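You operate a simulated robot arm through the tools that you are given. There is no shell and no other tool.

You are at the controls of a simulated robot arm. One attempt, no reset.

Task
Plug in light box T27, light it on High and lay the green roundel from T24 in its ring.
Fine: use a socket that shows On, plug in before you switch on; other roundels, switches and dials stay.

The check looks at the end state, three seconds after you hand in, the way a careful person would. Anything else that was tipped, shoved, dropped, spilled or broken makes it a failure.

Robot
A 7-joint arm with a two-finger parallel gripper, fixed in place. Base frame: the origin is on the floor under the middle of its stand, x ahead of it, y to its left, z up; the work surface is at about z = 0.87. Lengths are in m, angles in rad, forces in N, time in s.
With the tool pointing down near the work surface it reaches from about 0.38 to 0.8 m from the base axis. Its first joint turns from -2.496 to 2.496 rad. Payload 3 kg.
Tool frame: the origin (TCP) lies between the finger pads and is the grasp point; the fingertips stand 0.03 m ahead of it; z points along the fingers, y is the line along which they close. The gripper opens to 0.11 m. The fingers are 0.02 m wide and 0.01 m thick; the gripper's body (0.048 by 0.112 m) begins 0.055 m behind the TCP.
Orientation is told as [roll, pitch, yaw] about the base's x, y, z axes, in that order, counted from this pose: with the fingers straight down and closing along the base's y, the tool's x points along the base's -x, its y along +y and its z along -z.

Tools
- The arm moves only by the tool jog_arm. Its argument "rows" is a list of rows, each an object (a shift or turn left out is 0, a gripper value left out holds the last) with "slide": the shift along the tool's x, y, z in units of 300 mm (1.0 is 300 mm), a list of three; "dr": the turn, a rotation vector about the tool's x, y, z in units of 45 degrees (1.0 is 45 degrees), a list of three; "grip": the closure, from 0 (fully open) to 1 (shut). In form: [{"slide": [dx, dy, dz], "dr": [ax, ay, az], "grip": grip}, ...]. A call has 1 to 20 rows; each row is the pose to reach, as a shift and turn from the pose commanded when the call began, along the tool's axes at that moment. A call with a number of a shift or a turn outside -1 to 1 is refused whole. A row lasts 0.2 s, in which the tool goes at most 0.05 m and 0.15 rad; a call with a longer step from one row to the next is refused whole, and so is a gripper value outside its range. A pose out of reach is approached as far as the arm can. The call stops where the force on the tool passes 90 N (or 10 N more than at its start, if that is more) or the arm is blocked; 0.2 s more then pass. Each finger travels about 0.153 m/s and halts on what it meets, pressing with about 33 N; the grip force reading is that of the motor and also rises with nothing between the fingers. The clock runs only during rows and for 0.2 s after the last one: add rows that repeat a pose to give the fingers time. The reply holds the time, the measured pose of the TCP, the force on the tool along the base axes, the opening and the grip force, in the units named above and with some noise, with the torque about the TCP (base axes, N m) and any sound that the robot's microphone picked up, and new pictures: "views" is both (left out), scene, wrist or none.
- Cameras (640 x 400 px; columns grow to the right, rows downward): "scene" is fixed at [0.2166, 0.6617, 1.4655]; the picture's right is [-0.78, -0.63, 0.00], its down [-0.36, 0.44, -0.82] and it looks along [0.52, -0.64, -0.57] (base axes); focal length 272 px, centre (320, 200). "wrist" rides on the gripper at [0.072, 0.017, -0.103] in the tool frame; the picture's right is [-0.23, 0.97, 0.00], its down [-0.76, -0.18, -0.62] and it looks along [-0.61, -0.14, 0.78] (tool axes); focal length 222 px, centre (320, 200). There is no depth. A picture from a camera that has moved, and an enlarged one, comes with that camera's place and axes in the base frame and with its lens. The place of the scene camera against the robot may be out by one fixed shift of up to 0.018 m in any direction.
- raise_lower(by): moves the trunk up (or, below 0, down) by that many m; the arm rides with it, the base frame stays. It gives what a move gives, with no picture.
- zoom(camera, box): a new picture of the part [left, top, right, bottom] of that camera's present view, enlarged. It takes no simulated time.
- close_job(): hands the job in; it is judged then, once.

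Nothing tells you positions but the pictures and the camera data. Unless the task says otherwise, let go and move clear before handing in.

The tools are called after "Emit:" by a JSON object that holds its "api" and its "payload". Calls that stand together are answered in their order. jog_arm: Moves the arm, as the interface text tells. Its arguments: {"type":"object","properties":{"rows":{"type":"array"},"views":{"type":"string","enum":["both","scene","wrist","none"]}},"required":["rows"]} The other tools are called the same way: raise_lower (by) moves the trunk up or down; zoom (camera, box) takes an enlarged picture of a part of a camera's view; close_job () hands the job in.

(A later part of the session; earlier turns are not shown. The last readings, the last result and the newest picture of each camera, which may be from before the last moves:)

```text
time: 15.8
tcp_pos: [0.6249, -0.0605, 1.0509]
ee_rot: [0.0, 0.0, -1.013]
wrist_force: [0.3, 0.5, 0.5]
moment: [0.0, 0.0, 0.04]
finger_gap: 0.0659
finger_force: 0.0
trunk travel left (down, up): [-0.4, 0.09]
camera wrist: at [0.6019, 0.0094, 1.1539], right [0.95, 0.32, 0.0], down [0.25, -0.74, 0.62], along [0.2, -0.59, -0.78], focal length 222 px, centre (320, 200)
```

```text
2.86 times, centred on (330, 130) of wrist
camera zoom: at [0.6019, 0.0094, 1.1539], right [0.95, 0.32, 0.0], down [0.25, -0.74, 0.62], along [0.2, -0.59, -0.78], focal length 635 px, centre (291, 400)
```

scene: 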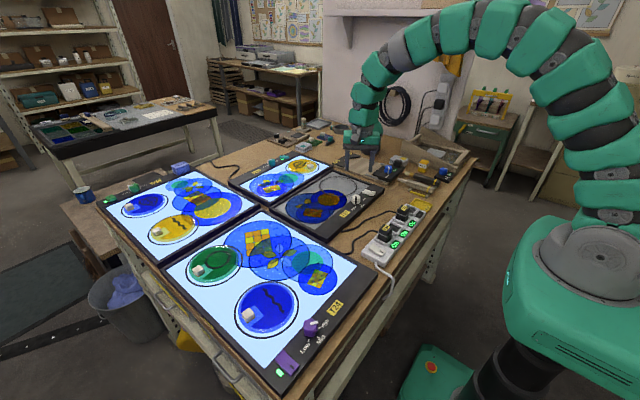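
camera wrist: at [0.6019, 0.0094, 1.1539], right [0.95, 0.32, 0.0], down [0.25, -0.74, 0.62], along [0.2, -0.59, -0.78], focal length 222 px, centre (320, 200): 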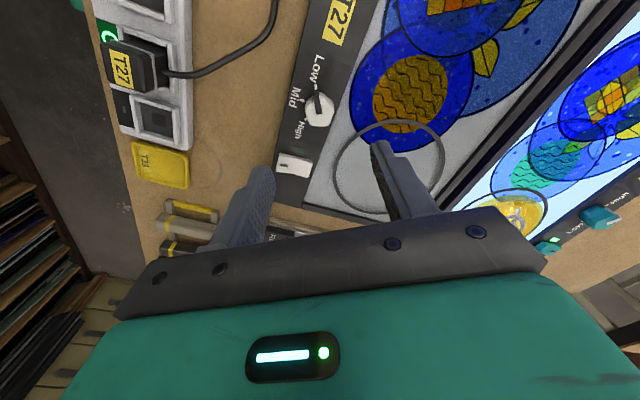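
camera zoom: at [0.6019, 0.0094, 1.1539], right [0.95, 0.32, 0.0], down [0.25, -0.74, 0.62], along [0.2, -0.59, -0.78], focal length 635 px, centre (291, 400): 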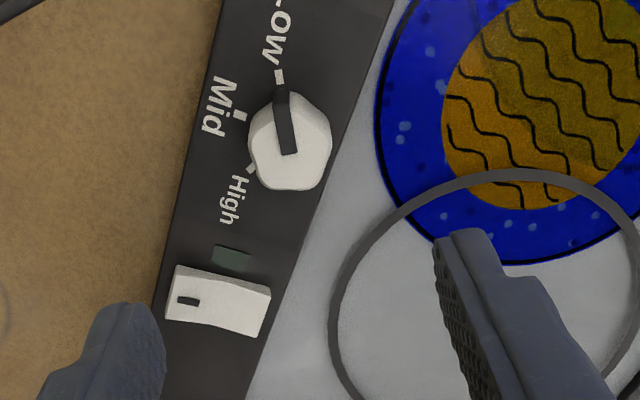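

The measured centre matches the TCP to within 1 mm. The fingers will straddle the knob perpendicular to its pointer, so I'll descend and grip.

Emit:
{"api": "jog_arm", "payload": {"rows": [{"slide": [0, 0, 0.12], "grip": 0.55}, {"slide": [0, 0, 0.24]}, {"slide": [0, 0, 0.34]}, {"slide": [0, 0, 0.386]}, {"slide": [0, 0, 0.386]}]}}

Emit:
{"api": "zoom", "payload": {"camera": "wrist", "box": [220, 100, 420, 225]}}

Emit:
{"api": "zoom", "payload": {"camera": "scene", "box": [320, 160, 400, 210]}}

```text
time: 17.0
tcp_pos: [0.6256, -0.0608, 0.9369]
ee_rot: [0.0, 0.0, -1.011]
wrist_force: [0.9, -0.2, -0.2]
moment: [0.01, 0.01, -0.01]
finger_gap: 0.0495
finger_force: 0.0
trunk travel left (down, up): [-0.4, 0.09]
camera wrist: at [0.6017, 0.0097, 1.0384], right [0.95, 0.32, 0.0], down [0.25, -0.74, 0.62], along [0.2, -0.59, -0.78], focal length 222 px, centre (320, 200)
```

scene: 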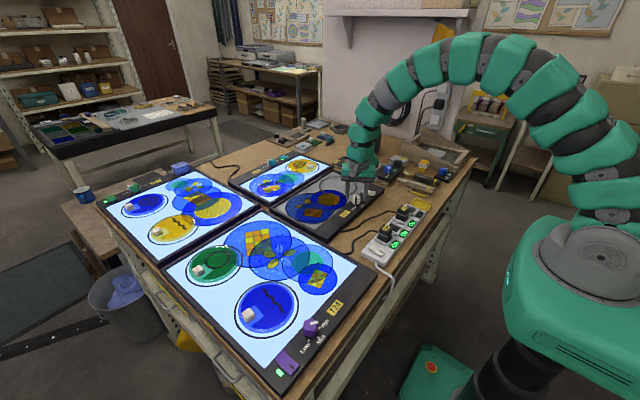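
wrist: 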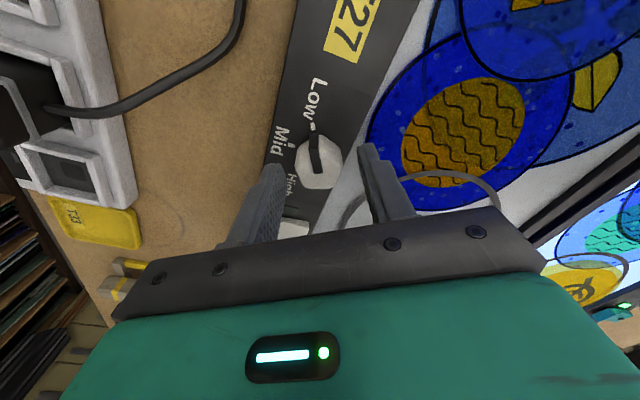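

```text
3.20 times, centred on (320, 162) of wrist
camera zoom: at [0.6017, 0.0097, 1.0384], right [0.95, 0.32, 0.0], down [0.25, -0.74, 0.62], along [0.2, -0.59, -0.78], focal length 711 px, centre (320, 320)
```

zoom: 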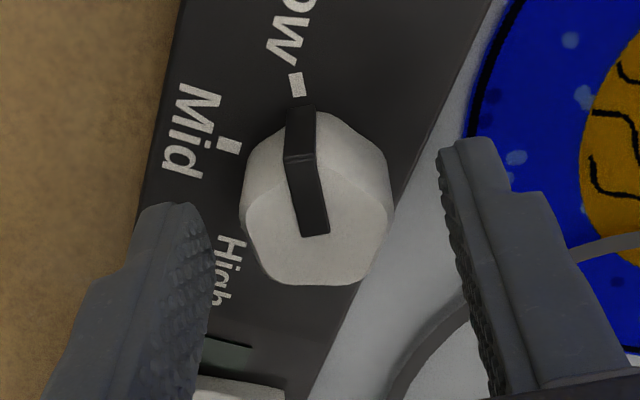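

```text
8.00 times, centred on (360, 185) of scene
camera zoom: at [0.2166, 0.6617, 1.4655], right [-0.78, -0.63, 0.0], down [-0.36, 0.44, -0.82], along [0.52, -0.64, -0.57], focal length 2178 px, centre (0, 320)
```

zoom: 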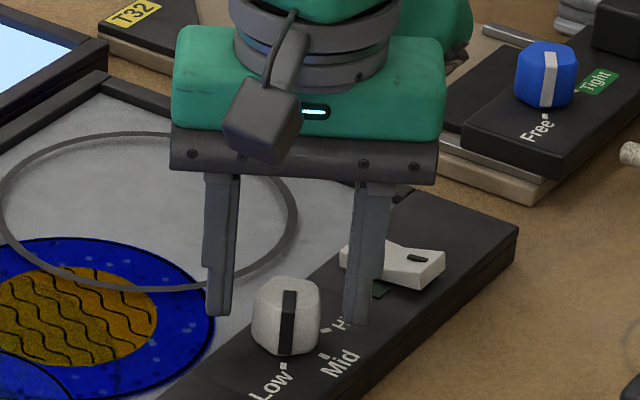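

The knob is centred between the fingers. I'll lower 2 mm more and close.

Emit:
{"api": "jog_arm", "payload": {"rows": [{"slide": [0, 0, 0.008], "grip": 0.55}, {"slide": [0, 0, 0.008], "grip": 1.0}, {"slide": [0, 0, 0.008], "grip": 1.0}, {"slide": [0, 0, 0.008], "grip": 1.0}]}}

Emit:
{"api": "zoom", "payload": {"camera": "wrist", "box": [220, 100, 420, 225]}}

```text
time: 18.0
tcp_pos: [0.6256, -0.0597, 0.9313]
ee_rot: [-0.002, 0.001, -1.01]
wrist_force: [-3.1, -2.3, -4.4]
moment: [0.14, -0.25, -0.03]
finger_gap: 0.0296
finger_force: 45.0
trunk travel left (down, up): [-0.4, 0.09]
camera wrist: at [0.6012, 0.0094, 1.0356], right [0.95, 0.32, 0.0], down [0.25, -0.74, 0.62], along [0.2, -0.59, -0.78], focal length 222 px, centre (320, 200)
```

scene: 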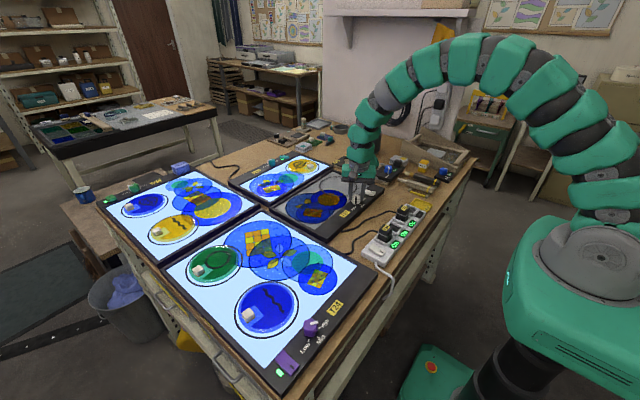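
wrist: 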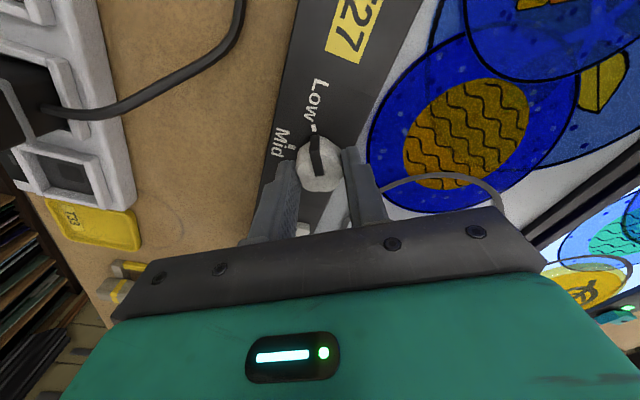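

```text
3.20 times, centred on (320, 162) of wrist
camera zoom: at [0.6012, 0.0094, 1.0356], right [0.95, 0.32, 0.0], down [0.25, -0.74, 0.62], along [0.2, -0.59, -0.78], focal length 711 px, centre (320, 320)
```

zoom: 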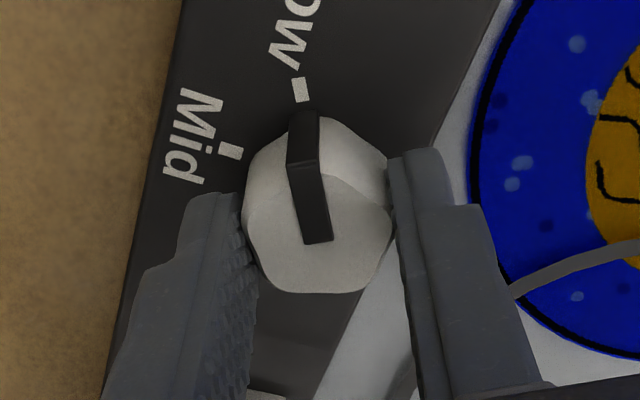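

The knob is gripped (29.6 mm). I'll turn it counter-clockwise 45° first and check.

Emit:
{"api": "jog_arm", "payload": {"rows": [{"dr": [0, 0, -0.125], "grip": 1.0}, {"dr": [0, 0, -0.25]}, {"dr": [0, 0, -0.375]}, {"dr": [0, 0, -0.5]}, {"dr": [0, 0, -0.625]}, {"dr": [0, 0, -0.75]}, {"dr": [0, 0, -0.875]}, {"dr": [0, 0, -1.0]}, {"dr": [0, 0, -1.0]}]}}

Emit:
{"api": "zoom", "payload": {"camera": "wrist", "box": [220, 100, 420, 225]}}

Emit:
{"api": "zoom", "payload": {"camera": "scene", "box": [320, 160, 400, 210]}}

```text
time: 20.0
tcp_pos: [0.6257, -0.059, 0.9329]
ee_rot: [0.002, 0.003, -0.225]
wrist_force: [-7.7, -0.2, -7.8]
moment: [0.37, 0.09, 0.0]
finger_gap: 0.0292
finger_force: 45.8
trunk travel left (down, up): [-0.4, 0.09]
camera wrist: at [0.5587, -0.0281, 1.0357], right [0.44, 0.9, 0.0], down [0.7, -0.34, 0.62], along [0.56, -0.27, -0.78], focal length 222 px, centre (320, 200)
```

scene: 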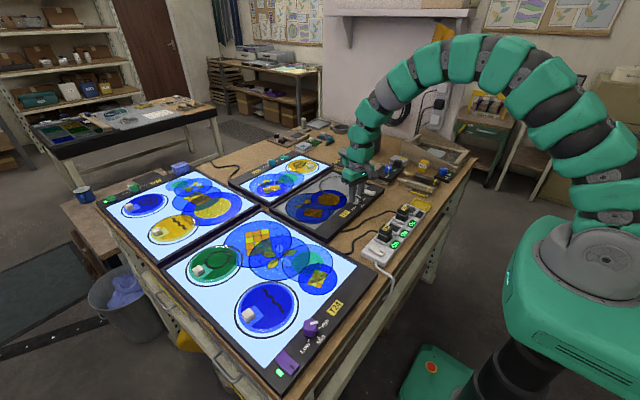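
wrist: 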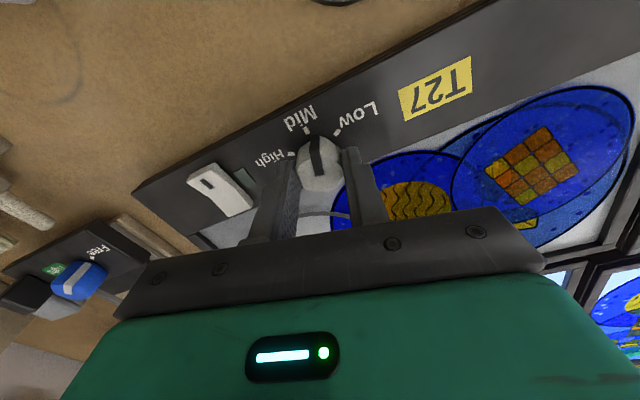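

```text
3.20 times, centred on (320, 162) of wrist
camera zoom: at [0.5587, -0.0281, 1.0357], right [0.44, 0.9, 0.0], down [0.7, -0.34, 0.62], along [0.56, -0.27, -0.78], focal length 711 px, centre (320, 320)
```

zoom: 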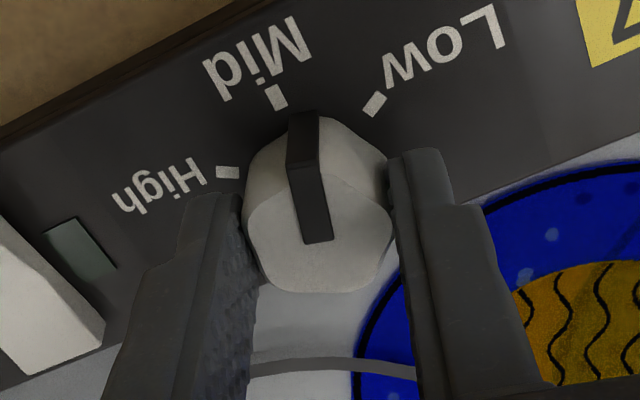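

```text
8.00 times, centred on (360, 185) of scene
camera zoom: at [0.2166, 0.6617, 1.4655], right [-0.78, -0.63, 0.0], down [-0.36, 0.44, -0.82], along [0.52, -0.64, -0.57], focal length 2178 px, centre (0, 320)
```

zoom: 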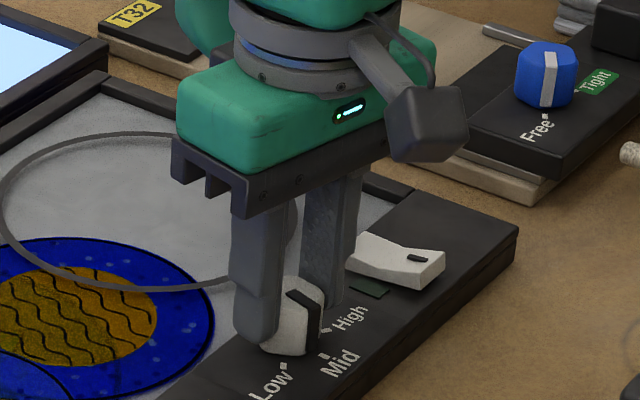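

The knob follows the gripper, so I'll turn another 45°.

Emit:
{"api": "jog_arm", "payload": {"rows": [{"dr": [0, 0, -0.125], "grip": 1.0}, {"dr": [0, 0, -0.25]}, {"dr": [0, 0, -0.375]}, {"dr": [0, 0, -0.5]}, {"dr": [0, 0, -0.625]}, {"dr": [0, 0, -0.75]}, {"dr": [0, 0, -0.875]}, {"dr": [0, 0, -1.0]}, {"dr": [0, 0, -1.0]}]}}

Emit:
{"api": "zoom", "payload": {"camera": "wrist", "box": [220, 100, 420, 225]}}

Emit:
{"api": "zoom", "payload": {"camera": "scene", "box": [320, 160, 400, 210]}}

```text
time: 22.0
tcp_pos: [0.6263, -0.0586, 0.9319]
ee_rot: [0.0, 0.001, 0.56]
wrist_force: [-7.3, 11.4, -10.3]
moment: [-0.05, 0.27, 0.01]
finger_gap: 0.0292
finger_force: 44.7
trunk travel left (down, up): [-0.4, 0.09]
camera wrist: at [0.5552, -0.0845, 1.0357], right [-0.33, 0.95, 0.0], down [0.74, 0.25, 0.62], along [0.59, 0.2, -0.78], focal length 222 px, centre (320, 200)
```

scene: 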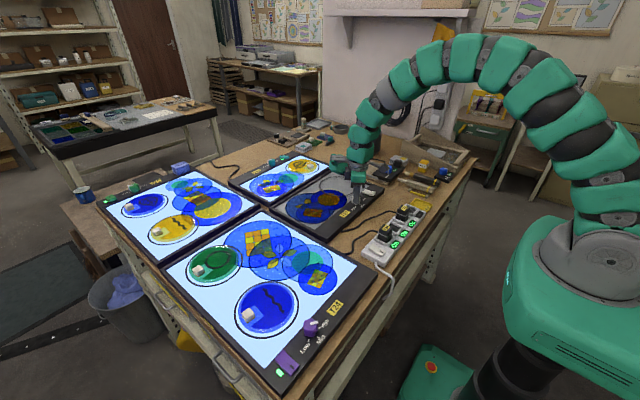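
wrist: 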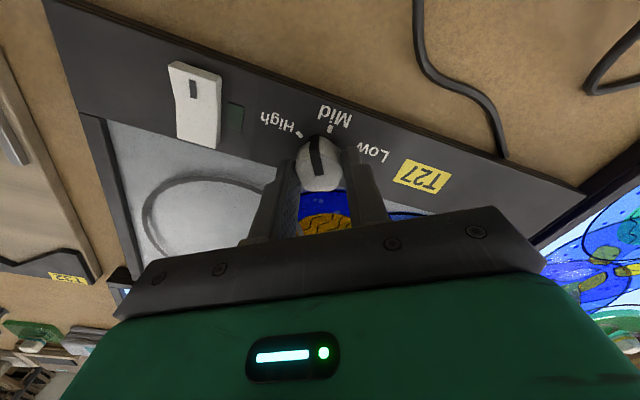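

```text
3.20 times, centred on (320, 162) of wrist
camera zoom: at [0.5552, -0.0845, 1.0357], right [-0.33, 0.95, 0.0], down [0.74, 0.25, 0.62], along [0.59, 0.2, -0.78], focal length 711 px, centre (320, 320)
```

zoom: 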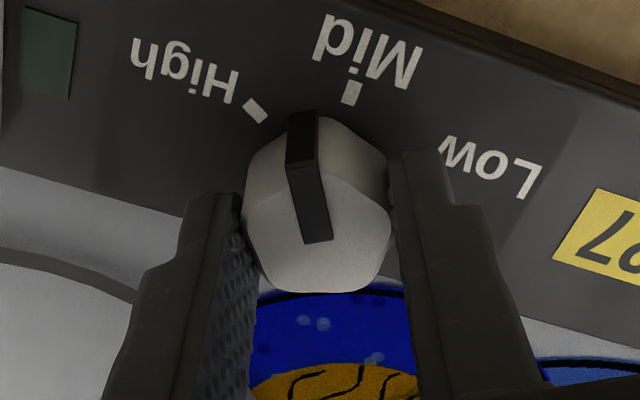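

```text
8.00 times, centred on (360, 185) of scene
camera zoom: at [0.2166, 0.6617, 1.4655], right [-0.78, -0.63, 0.0], down [-0.36, 0.44, -0.82], along [0.52, -0.64, -0.57], focal length 2178 px, centre (0, 320)
```

zoom: 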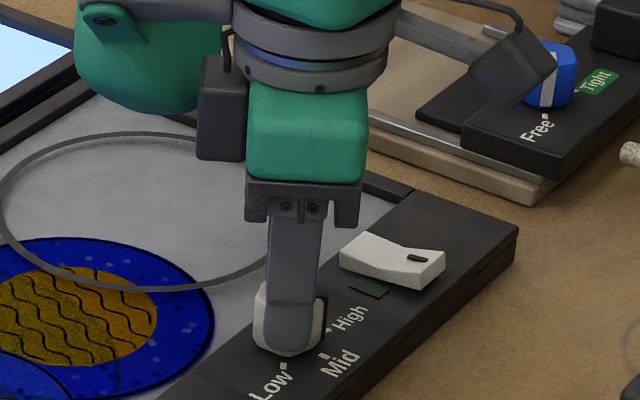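

The High tick is about 29–30° further, so I'll turn that last bit.

Emit:
{"api": "jog_arm", "payload": {"rows": [{"dr": [0, 0, -0.125], "grip": 1.0}, {"dr": [0, 0, -0.25]}, {"dr": [0, 0, -0.375]}, {"dr": [0, 0, -0.5]}, {"dr": [0, 0, -0.6]}, {"dr": [0, 0, -0.65]}, {"dr": [0, 0, -0.65]}]}}

Emit:
{"api": "zoom", "payload": {"camera": "wrist", "box": [220, 100, 420, 225]}}

Emit:
{"api": "zoom", "payload": {"camera": "scene", "box": [320, 160, 400, 210]}}

```text
time: 23.6
tcp_pos: [0.624, -0.059, 0.9331]
ee_rot: [0.001, 0.002, 1.072]
wrist_force: [-12.3, 12.5, -7.1]
moment: [0.12, -0.02, 0.01]
finger_gap: 0.0291
finger_force: 44.7
trunk travel left (down, up): [-0.4, 0.09]
camera wrist: at [0.5758, -0.1156, 1.0358], right [-0.75, 0.67, 0.0], down [0.52, 0.58, 0.62], along [0.41, 0.46, -0.78], focal length 222 px, centre (320, 200)
```

scene: 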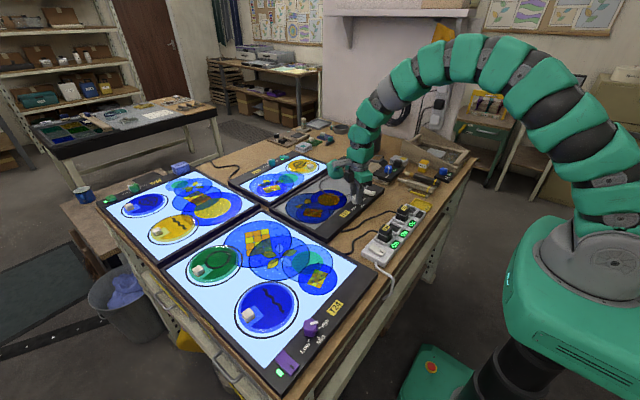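
wrist: 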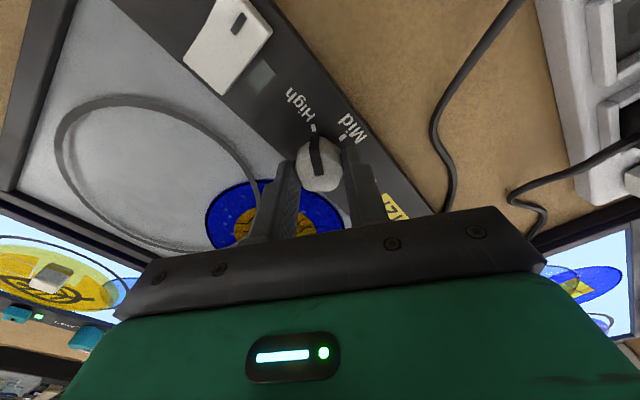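

```text
3.20 times, centred on (320, 162) of wrist
camera zoom: at [0.5758, -0.1156, 1.0358], right [-0.75, 0.67, 0.0], down [0.52, 0.58, 0.62], along [0.41, 0.46, -0.78], focal length 711 px, centre (320, 320)
```

zoom: 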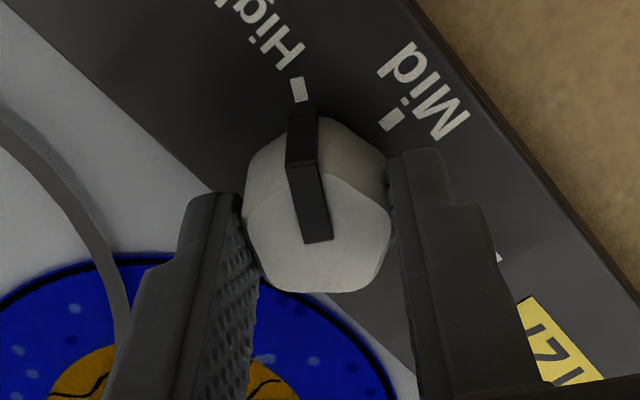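

```text
8.00 times, centred on (360, 185) of scene
camera zoom: at [0.2166, 0.6617, 1.4655], right [-0.78, -0.63, 0.0], down [-0.36, 0.44, -0.82], along [0.52, -0.64, -0.57], focal length 2178 px, centre (0, 320)
```

zoom: 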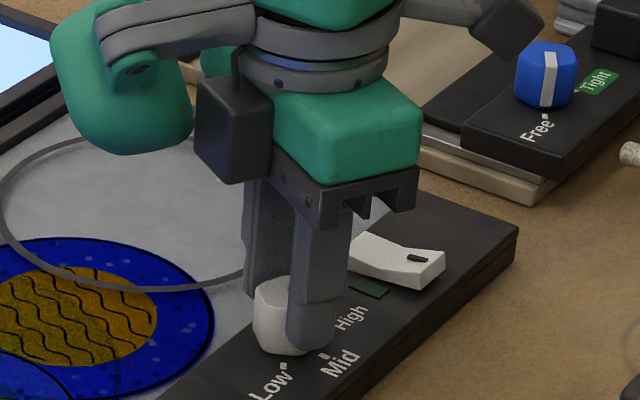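

The pointer now sits on the High tick. I'll release and rise.

Emit:
{"api": "jog_arm", "payload": {"rows": [{"grip": 0.65}, {"grip": 0.55}, {"grip": 0.55}, {"slide": [0, 0, -0.1]}, {"slide": [0, 0, -0.25]}, {"slide": [0, 0, -0.4]}, {"slide": [0, 0, -0.4]}], "views": "none"}}

Emit:
{"api": "jog_arm", "payload": {"rows": [{"dr": [0, 0, 0.167]}, {"dr": [0, 0, 0.333]}, {"dr": [0, 0, 0.5]}, {"dr": [0, 0, 0.667]}, {"dr": [0, 0, 0.833]}, {"dr": [0, 0, 1.0]}, {"dr": [0, 0, 1.0]}]}}

Emit:
{"api": "zoom", "payload": {"camera": "scene", "box": [320, 170, 400, 220]}}

Emit:
{"api": "zoom", "payload": {"camera": "wrist", "box": [180, 40, 420, 190]}}

```text
time: 25.2
tcp_pos: [0.624, -0.0599, 1.0537]
ee_rot: [0.0, 0.001, 1.07]
wrist_force: [0.0, -0.1, -1.2]
moment: [0.02, -0.02, 0.0]
finger_gap: 0.0496
finger_force: 0.1
trunk travel left (down, up): [-0.4, 0.09]
```

```text
time: 26.8
tcp_pos: [0.6253, -0.0601, 1.0537]
ee_rot: [-0.001, -0.001, 0.282]
wrist_force: [-0.4, 0.4, 0.1]
moment: [0.01, -0.02, 0.0]
finger_gap: 0.0496
finger_force: 0.0
trunk travel left (down, up): [-0.4, 0.09]
camera wrist: at [0.5514, -0.0648, 1.1558], right [-0.05, 1.0, 0.0], down [0.78, 0.04, 0.62], along [0.62, 0.03, -0.78], focal length 222 px, centre (320, 200)
```

scene: 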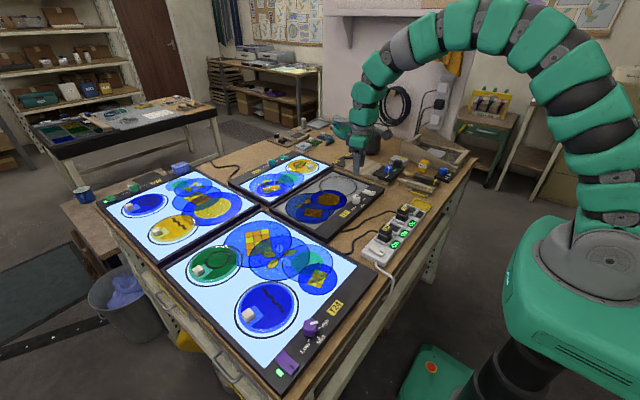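
wrist: 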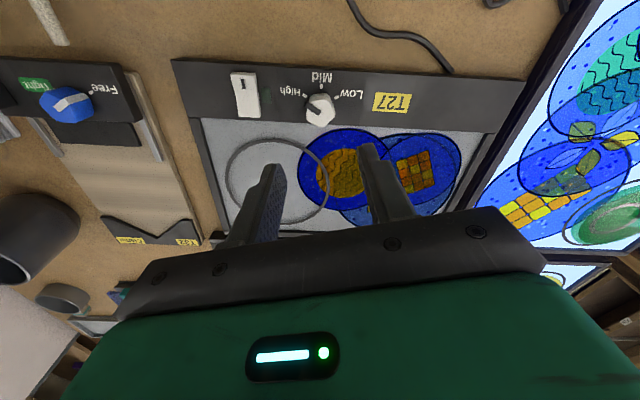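

```text
8.00 times, centred on (360, 195) of scene
camera zoom: at [0.2166, 0.6617, 1.4655], right [-0.78, -0.63, 0.0], down [-0.36, 0.44, -0.82], along [0.52, -0.64, -0.57], focal length 2178 px, centre (0, 240)
```

zoom: 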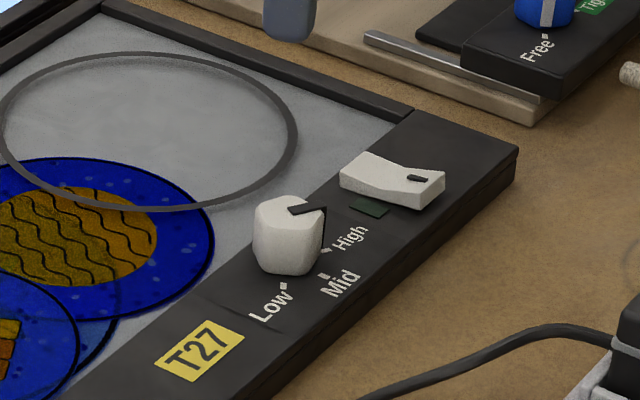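

```text
2.67 times, centred on (300, 115) of wrist
camera zoom: at [0.5514, -0.0648, 1.1558], right [-0.05, 1.0, 0.0], down [0.78, 0.04, 0.62], along [0.62, 0.03, -0.78], focal length 592 px, centre (373, 427)
```

zoom: 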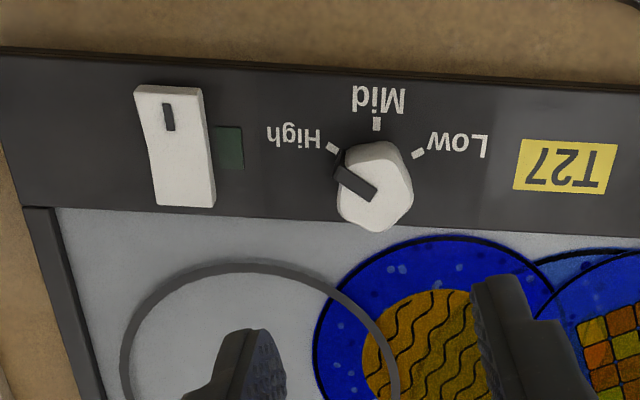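

The dial reads High. Next I'll compare the T27 rocker with the rockers on lit boxes to see which end is On.

Emit:
{"api": "zoom", "payload": {"camera": "scene", "box": [255, 310, 355, 385]}}

Emit:
{"api": "zoom", "payload": {"camera": "scene", "box": [250, 145, 310, 185]}}

Emit:
{"api": "zoom", "payload": {"camera": "scene", "box": [340, 180, 390, 212]}}

Emit:
{"api": "zoom", "payload": {"camera": "scene", "box": [360, 230, 410, 262]}}

Emit:
{"api": "zoom", "payload": {"camera": "scene", "box": [90, 160, 190, 210]}}

```text
5.33 times, centred on (305, 348) of scene
camera zoom: at [0.2166, 0.6617, 1.4655], right [-0.78, -0.63, 0.0], down [-0.36, 0.44, -0.82], along [0.52, -0.64, -0.57], focal length 1452 px, centre (400, -587)
```

zoom: 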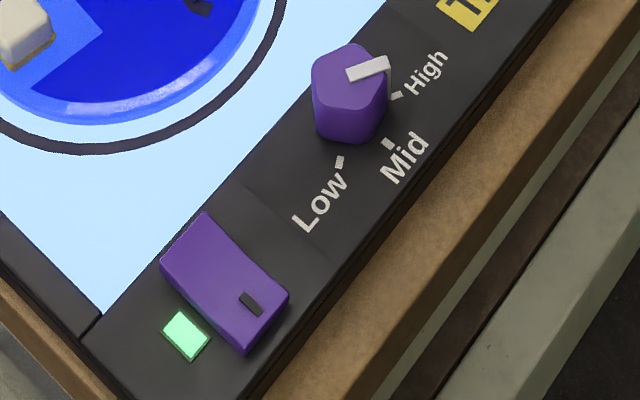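

```text
10.00 times, centred on (280, 165) of scene
camera zoom: at [0.2166, 0.6617, 1.4655], right [-0.78, -0.63, 0.0], down [-0.36, 0.44, -0.82], along [0.52, -0.64, -0.57], focal length 2722 px, centre (720, 550)
```

zoom: 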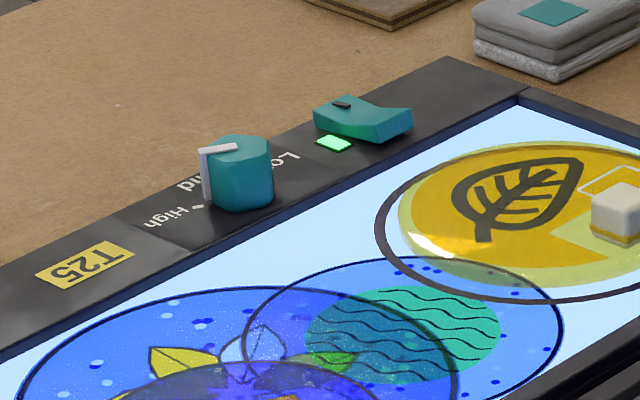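

```text
12.50 times, centred on (365, 196) of scene
camera zoom: at [0.2166, 0.6617, 1.4655], right [-0.78, -0.63, 0.0], down [-0.36, 0.44, -0.82], along [0.52, -0.64, -0.57], focal length 3403 px, centre (-242, 250)
```

zoom: 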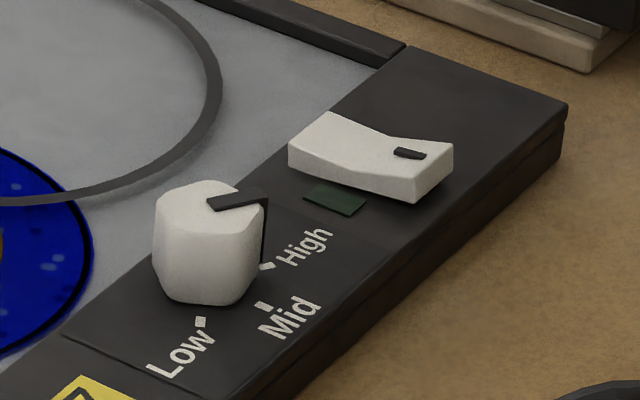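

```text
12.50 times, centred on (385, 246) of scene
camera zoom: at [0.2166, 0.6617, 1.4655], right [-0.78, -0.63, 0.0], down [-0.36, 0.44, -0.82], along [0.52, -0.64, -0.57], focal length 3403 px, centre (-492, -375)
```

zoom: 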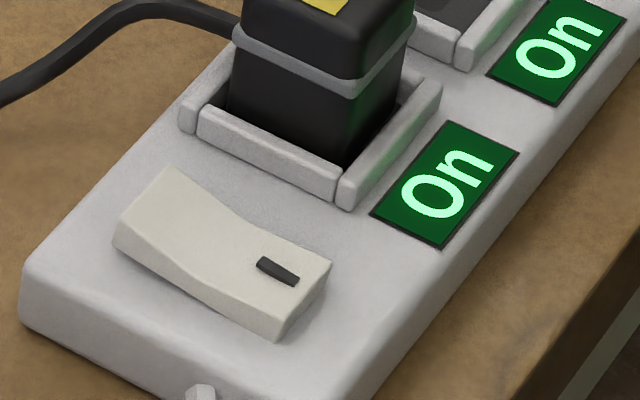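

```text
6.40 times, centred on (140, 185) of scene
camera zoom: at [0.2166, 0.6617, 1.4655], right [-0.78, -0.63, 0.0], down [-0.36, 0.44, -0.82], along [0.52, -0.64, -0.57], focal length 1742 px, centre (1472, 296)
```

zoom: 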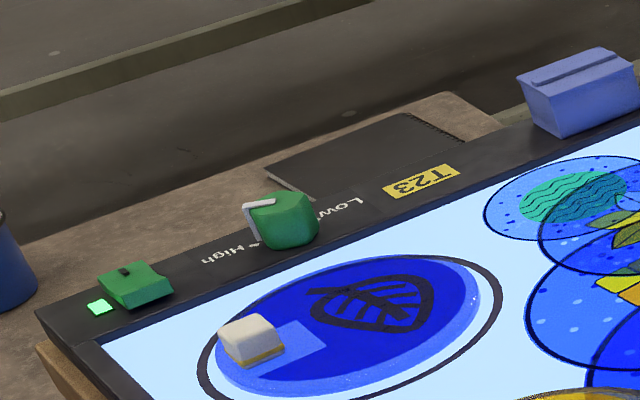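

On the lit boxes the marked (-x) end of the rocker is pressed down, and on T27 that end is raised. I'll close the fingers and go above the marked end at about (0.603,-0.1395).

Emit:
{"api": "jog_arm", "payload": {"rows": [{"slide": [0.036, -0.058, 0.053], "dr": [0, 0, 0.09], "grip": 1.0}, {"slide": [0.072, -0.117, 0.106], "dr": [0, 0, 0.18]}, {"slide": [0.109, -0.175, 0.159], "dr": [0, 0, 0.27]}, {"slide": [0.145, -0.2335, 0.212], "dr": [0, 0, 0.359]}, {"slide": [0.145, -0.2335, 0.212], "dr": [0, 0, 0.359]}]}}

Emit:
{"api": "zoom", "payload": {"camera": "wrist", "box": [220, 60, 420, 200]}}

Emit:
{"api": "zoom", "payload": {"camera": "scene", "box": [340, 165, 404, 205]}}

```text
time: 28.0
tcp_pos: [0.6046, -0.1392, 0.9893]
ee_rot: [-0.001, 0.002, 0.001]
wrist_force: [0.1, 0.2, 0.6]
moment: [0.0, -0.02, 0.0]
finger_gap: 0.0004
finger_force: 32.6
trunk travel left (down, up): [-0.4, 0.09]
camera wrist: at [0.5321, -0.1232, 1.0922], right [0.23, 0.97, 0.0], down [0.76, -0.18, 0.62], along [0.61, -0.14, -0.78], focal length 222 px, centre (320, 200)
```

scene: 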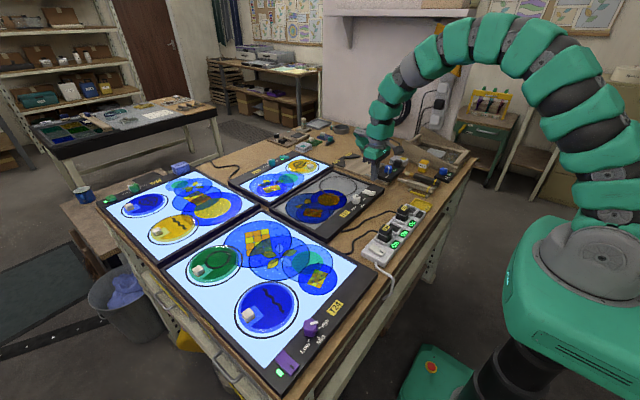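
wrist: 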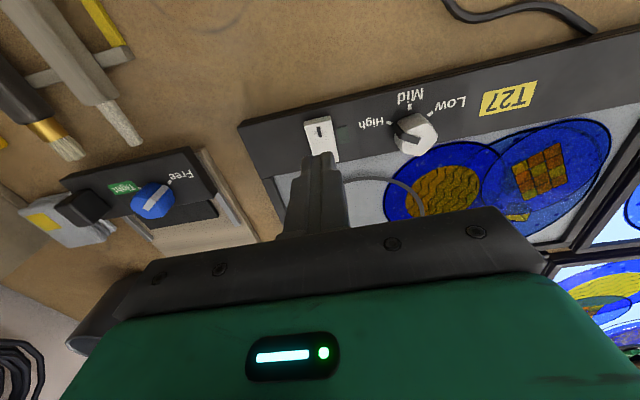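

```text
2.86 times, centred on (320, 130) of wrist
camera zoom: at [0.5321, -0.1232, 1.0922], right [0.23, 0.97, 0.0], down [0.76, -0.18, 0.62], along [0.61, -0.14, -0.78], focal length 635 px, centre (320, 400)
```

zoom: 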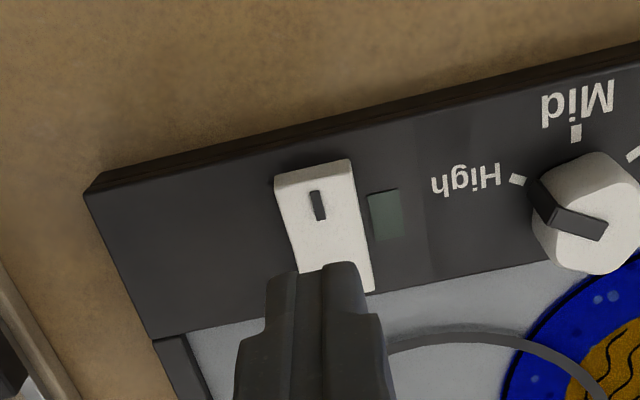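

```text
10.00 times, centred on (372, 185) of scene
camera zoom: at [0.2166, 0.6617, 1.4655], right [-0.78, -0.63, 0.0], down [-0.36, 0.44, -0.82], along [0.52, -0.64, -0.57], focal length 2722 px, centre (-200, 350)
```

zoom: 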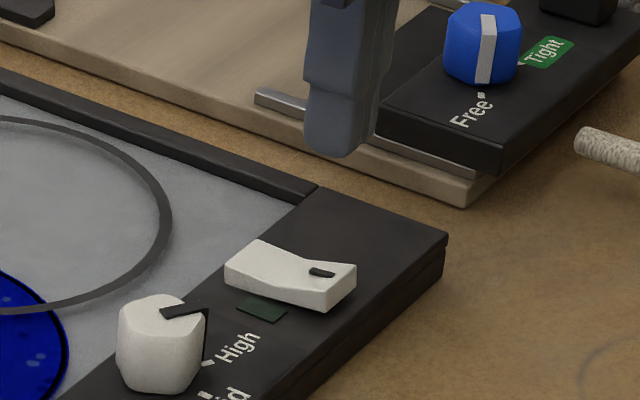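

The mark is at (0.6036,-0.1407), right under the closed fingertips. I'll lower to just above it and then press gently.

Emit:
{"api": "jog_arm", "payload": {"rows": [{"slide": [0.006, -0.003, 0.08], "grip": 1.0}, {"slide": [0.006, -0.003, 0.15]}, {"slide": [0.006, -0.003, 0.16]}, {"slide": [0.006, -0.003, 0.168]}, {"slide": [0.006, -0.003, 0.175]}]}}

Emit:
{"api": "zoom", "payload": {"camera": "scene", "box": [340, 165, 404, 205]}}

Emit:
{"api": "zoom", "payload": {"camera": "wrist", "box": [220, 80, 420, 220]}}

```text
time: 29.2
tcp_pos: [0.6017, -0.1422, 0.9365]
ee_rot: [0.0, 0.002, 0.003]
wrist_force: [-0.5, -0.3, -0.4]
moment: [0.01, -0.02, -0.01]
finger_gap: 0.0001
finger_force: 32.8
trunk travel left (down, up): [-0.4, 0.09]
camera wrist: at [0.5293, -0.125, 1.0397], right [0.22, 0.97, 0.0], down [0.76, -0.18, 0.62], along [0.61, -0.14, -0.78], focal length 222 px, centre (320, 200)
```

scene: 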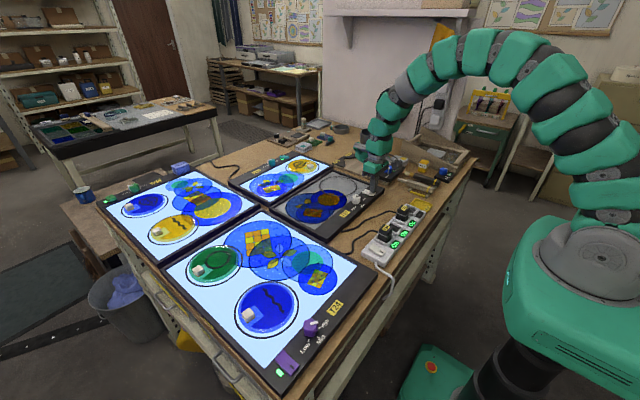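
wrist: 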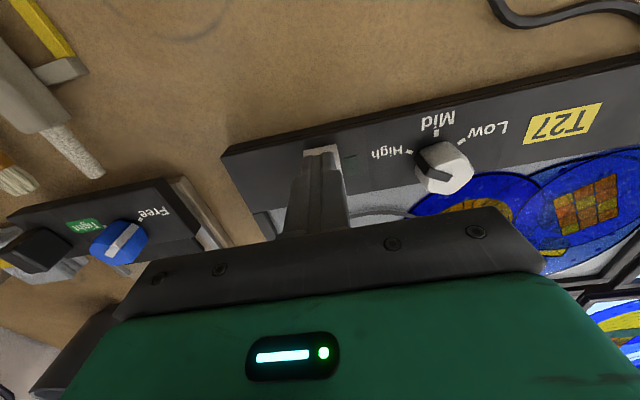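

```text
10.00 times, centred on (372, 185) of scene
camera zoom: at [0.2166, 0.6617, 1.4655], right [-0.78, -0.63, 0.0], down [-0.36, 0.44, -0.82], along [0.52, -0.64, -0.57], focal length 2722 px, centre (-200, 350)
```

zoom: 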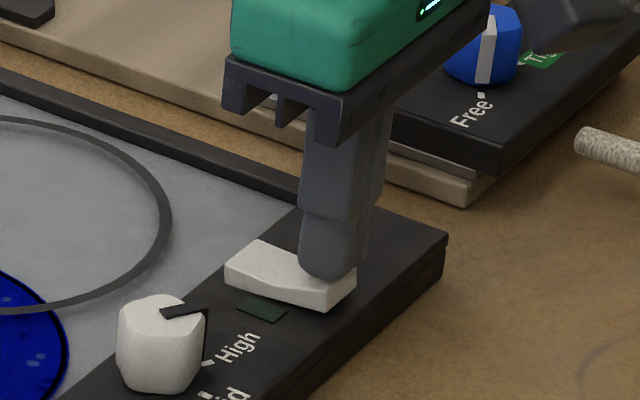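

```text
2.86 times, centred on (320, 150) of wrist
camera zoom: at [0.5293, -0.125, 1.0397], right [0.22, 0.97, 0.0], down [0.76, -0.18, 0.62], along [0.61, -0.14, -0.78], focal length 635 px, centre (320, 343)
```

zoom: 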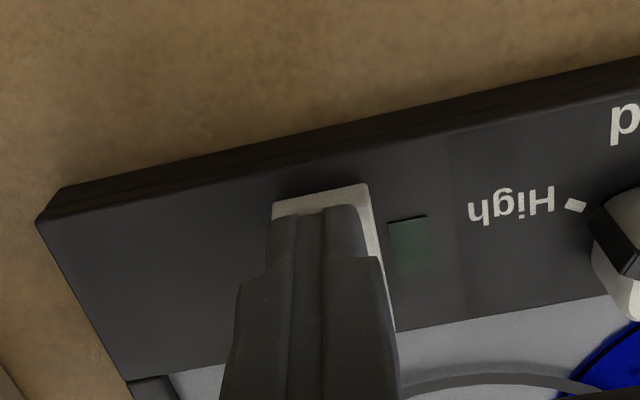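

There's no contact yet. I'll keep pressing in 1.5 mm steps.

Emit:
{"api": "jog_arm", "payload": {"rows": [{"slide": [0, 0.005, 0.005], "grip": 1.0}, {"slide": [0, 0.005, 0.01]}, {"slide": [0, 0.005, 0.015]}, {"slide": [0, 0.005, 0.02]}, {"slide": [0, 0.005, 0.02]}]}}

Emit:
{"api": "zoom", "payload": {"camera": "scene", "box": [340, 165, 404, 205]}}

```text
time: 30.4
tcp_pos: [0.6028, -0.1393, 0.932]
ee_rot: [0.0, -0.004, 0.002]
wrist_force: [-1.0, -1.1, 15.5]
moment: [-0.03, -0.12, -0.06]
finger_gap: 0.0
finger_force: 33.0
trunk travel left (down, up): [-0.4, 0.09]
camera wrist: at [0.5286, -0.123, 1.0353], right [0.22, 0.97, 0.0], down [0.76, -0.18, 0.62], along [0.61, -0.14, -0.78], focal length 222 px, centre (320, 200)
```

scene: 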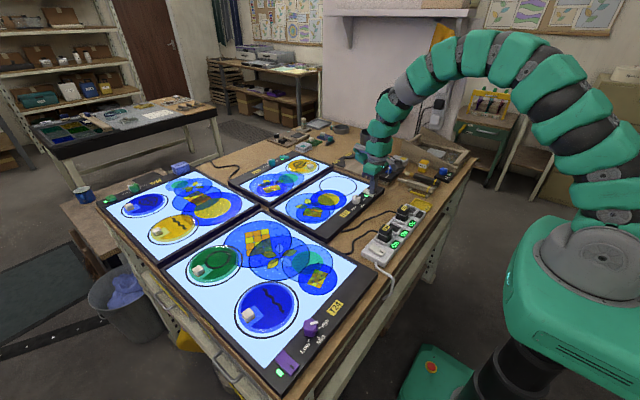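
wrist: 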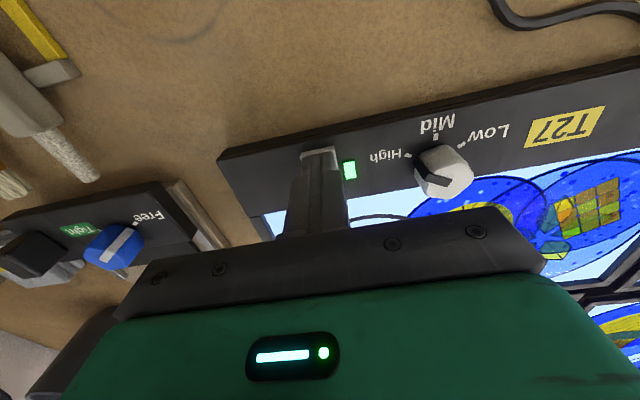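

```text
10.00 times, centred on (372, 185) of scene
camera zoom: at [0.2166, 0.6617, 1.4655], right [-0.78, -0.63, 0.0], down [-0.36, 0.44, -0.82], along [0.52, -0.64, -0.57], focal length 2722 px, centre (-200, 350)
```

zoom: 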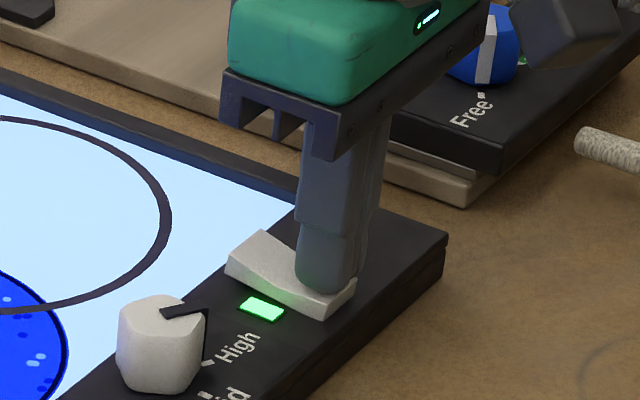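

T27 is lit and its indicator is green. I'll rise clear, then swing toward T24 to look at the green roundel.

Emit:
{"api": "jog_arm", "payload": {"rows": [{"slide": [0, 0, -0.12], "grip": 1.0}, {"slide": [0, 0, -0.27]}, {"slide": [0, 0, -0.42]}, {"slide": [0, 0, -0.57]}, {"slide": [0, 0.16, -0.57], "grip": 0.3}, {"slide": [0, 0.32, -0.57]}, {"slide": [0, 0.48, -0.57]}, {"slide": [0, 0.64, -0.57]}, {"slide": [0, 0.8, -0.57]}, {"slide": [0, 0.96, -0.57]}, {"slide": [0, 0.96, -0.57]}]}}

```text
time: 32.8
tcp_pos: [0.599, 0.1501, 1.1005]
ee_rot: [-0.001, 0.001, 0.002]
wrist_force: [0.3, 1.2, -0.1]
moment: [-0.05, -0.01, -0.01]
finger_gap: 0.0769
finger_force: 0.0
trunk travel left (down, up): [-0.4, 0.09]
camera wrist: at [0.5267, 0.166, 1.2035], right [0.22, 0.97, 0.0], down [0.76, -0.18, 0.62], along [0.61, -0.14, -0.78], focal length 222 px, centre (320, 200)
```

scene: 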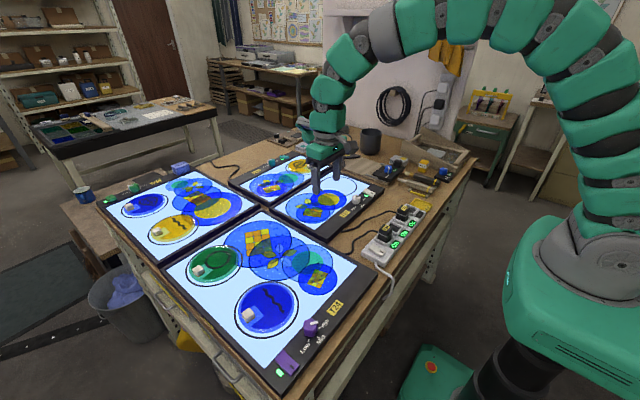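
wrist: 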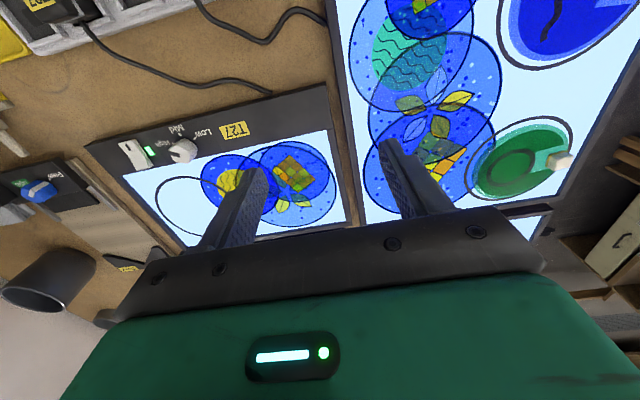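

The green roundel is centred around (0.761,0.427), with its cream handle block near (0.768,0.48). That's about 0.9 m out, so I'll need a tilted tool. I'll zoom in on the handle first.

Emit:
{"api": "zoom", "payload": {"camera": "wrist", "box": [440, 90, 600, 220]}}

Emit:
{"api": "zoom", "payload": {"camera": "scene", "box": [180, 235, 260, 295]}}

Emit:
{"api": "zoom", "payload": {"camera": "scene", "box": [270, 150, 410, 240]}}

```text
3.08 times, centred on (520, 155) of wrist
camera zoom: at [0.5267, 0.166, 1.2035], right [0.22, 0.97, 0.0], down [0.76, -0.18, 0.62], along [0.61, -0.14, -0.78], focal length 684 px, centre (-295, 338)
```

zoom: 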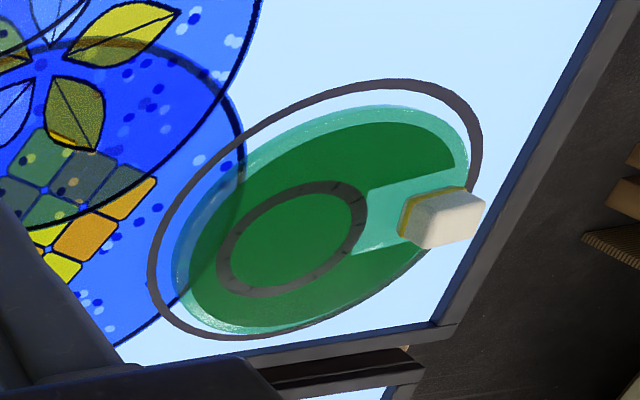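

```text
6.67 times, centred on (220, 265) of scene
camera zoom: at [0.2166, 0.6617, 1.4655], right [-0.78, -0.63, 0.0], down [-0.36, 0.44, -0.82], along [0.52, -0.64, -0.57], focal length 1815 px, centre (987, -233)
```

zoom: 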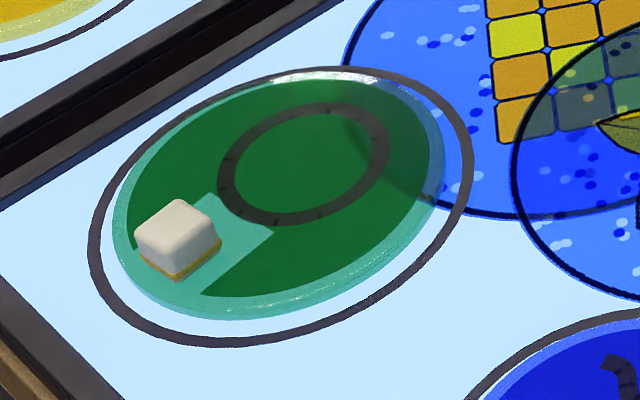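

```text
4.44 times, centred on (340, 195) of scene
camera zoom: at [0.2166, 0.6617, 1.4655], right [-0.78, -0.63, 0.0], down [-0.36, 0.44, -0.82], along [0.52, -0.64, -0.57], focal length 1210 px, centre (231, 222)
```

zoom: 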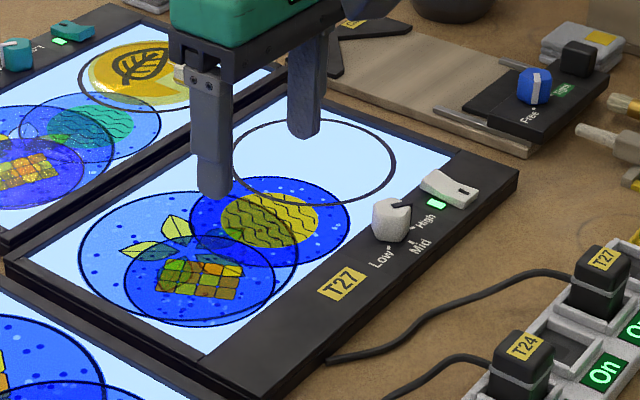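

Emit:
{"api": "zoom", "payload": {"camera": "scene", "box": [190, 258, 222, 280]}}

Emit:
{"api": "zoom", "payload": {"camera": "wrist", "box": [530, 140, 578, 180]}}

```text
16.00 times, centred on (206, 269) of scene
camera zoom: at [0.2166, 0.6617, 1.4655], right [-0.78, -0.63, 0.0], down [-0.36, 0.44, -0.82], along [0.52, -0.64, -0.57], focal length 4356 px, centre (2144, -904)
```

zoom: 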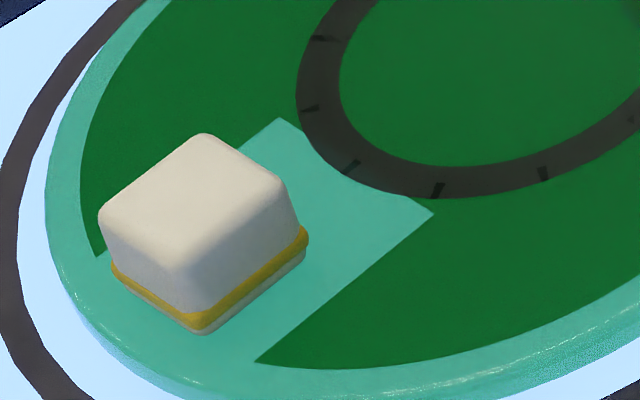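

```text
10.00 times, centred on (554, 160) of wrist
camera zoom: at [0.5267, 0.166, 1.2035], right [0.22, 0.97, 0.0], down [0.76, -0.18, 0.62], along [0.61, -0.14, -0.78], focal length 2221 px, centre (-2020, 600)
```

zoom: 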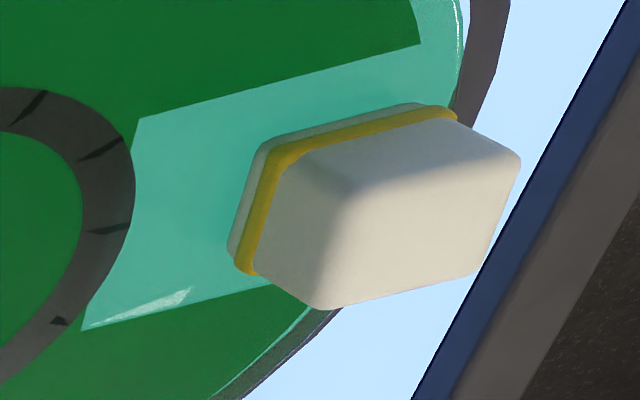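

The handle block is about 24 mm across, turned about 7°, near (0.774,0.488), with its top at about 0.905. I'll move nearer with that yaw, then test a tilted reach.

Emit:
{"api": "jog_arm", "payload": {"rows": [{"slide": [-0.028, 0.128, 0], "dr": [0, 0, -0.025], "grip": 0.3}, {"slide": [-0.057, 0.256, 0], "dr": [0, 0, -0.05]}, {"slide": [-0.085, 0.383, 0], "dr": [0, 0, -0.075]}, {"slide": [-0.113, 0.511, 0], "dr": [0, 0, -0.1]}, {"slide": [-0.142, 0.639, 0], "dr": [0, 0, -0.125]}, {"slide": [-0.17, 0.767, 0], "dr": [0, 0, -0.149]}, {"slide": [-0.17, 0.767, 0], "dr": [0, 0, -0.149]}]}}

Emit:
{"api": "zoom", "payload": {"camera": "wrist", "box": [300, 60, 500, 200]}}

```text
time: 34.4
tcp_pos: [0.6526, 0.3803, 1.1009]
ee_rot: [-0.001, 0.001, 0.12]
wrist_force: [-0.4, 1.1, -1.3]
moment: [-0.03, 0.0, 0.02]
finger_gap: 0.077
finger_force: 0.1
trunk travel left (down, up): [-0.4, 0.09]
camera wrist: at [0.579, 0.3883, 1.2037], right [0.11, 0.99, 0.0], down [0.78, -0.09, 0.62], along [0.62, -0.07, -0.78], focal length 222 px, centre (320, 200)
```

scene: 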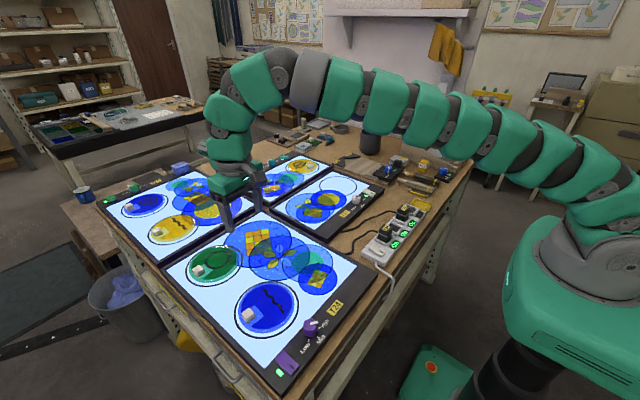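
wrist: 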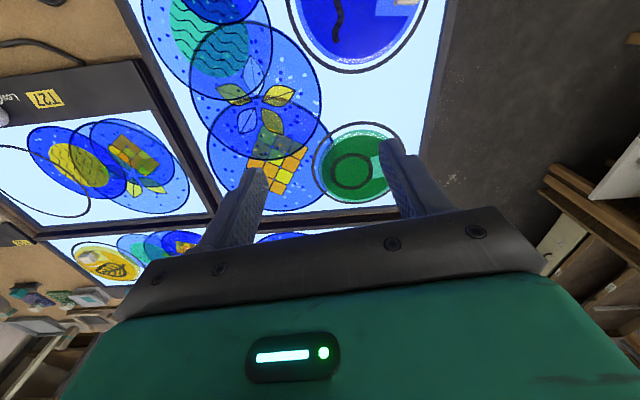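

```text
2.86 times, centred on (400, 130) of wrist
camera zoom: at [0.579, 0.3883, 1.2037], right [0.11, 0.99, 0.0], down [0.78, -0.09, 0.62], along [0.62, -0.07, -0.78], focal length 635 px, centre (91, 400)
```

zoom: 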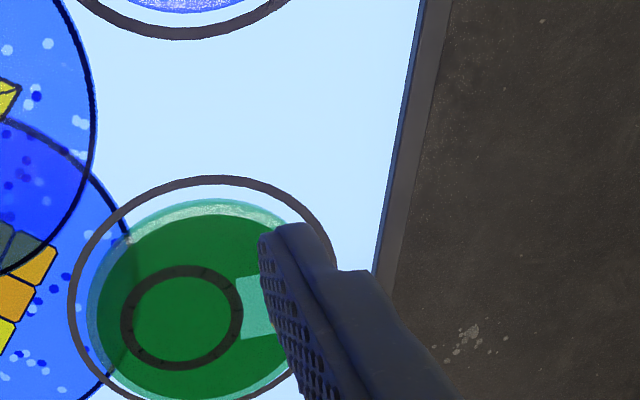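

Now I'll tilt the tool outward about 35° (fingers toward +x) and see how far it reaches.

Emit:
{"api": "jog_arm", "payload": {"rows": [{"dr": [0, -0.13, 0]}, {"dr": [0, -0.26, 0]}, {"dr": [0, -0.39, 0]}, {"dr": [0, -0.52, 0]}, {"dr": [0, -0.65, 0]}, {"dr": [0, -0.778, 0]}, {"dr": [0, -0.778, 0]}]}}

```text
time: 36.0
tcp_pos: [0.6515, 0.3788, 1.1022]
ee_rot: [-0.001, -0.611, 0.12]
wrist_force: [-0.9, -0.1, 1.0]
moment: [0.0, -0.01, 0.03]
finger_gap: 0.0769
finger_force: 0.0
trunk travel left (down, up): [-0.4, 0.09]
camera wrist: at [0.5311, 0.3809, 1.1449], right [0.07, 0.99, 0.13], down [0.29, -0.14, 0.95], along [0.96, -0.03, -0.29], focal length 222 px, centre (320, 200)
```

scene: 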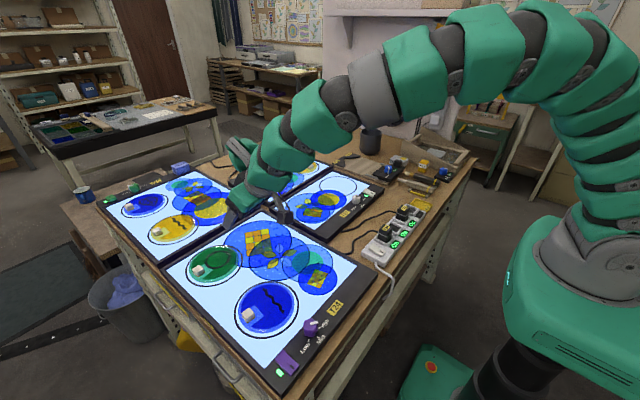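
wrist: 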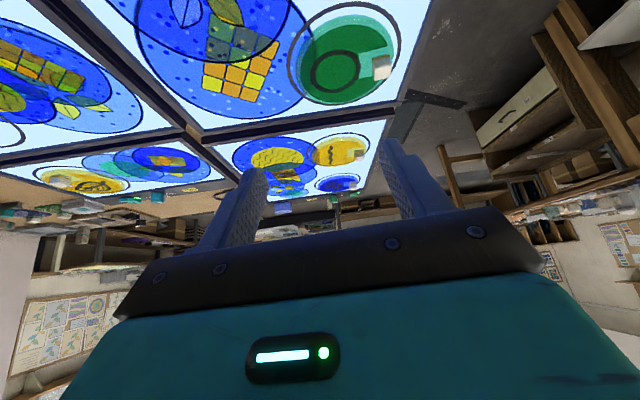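

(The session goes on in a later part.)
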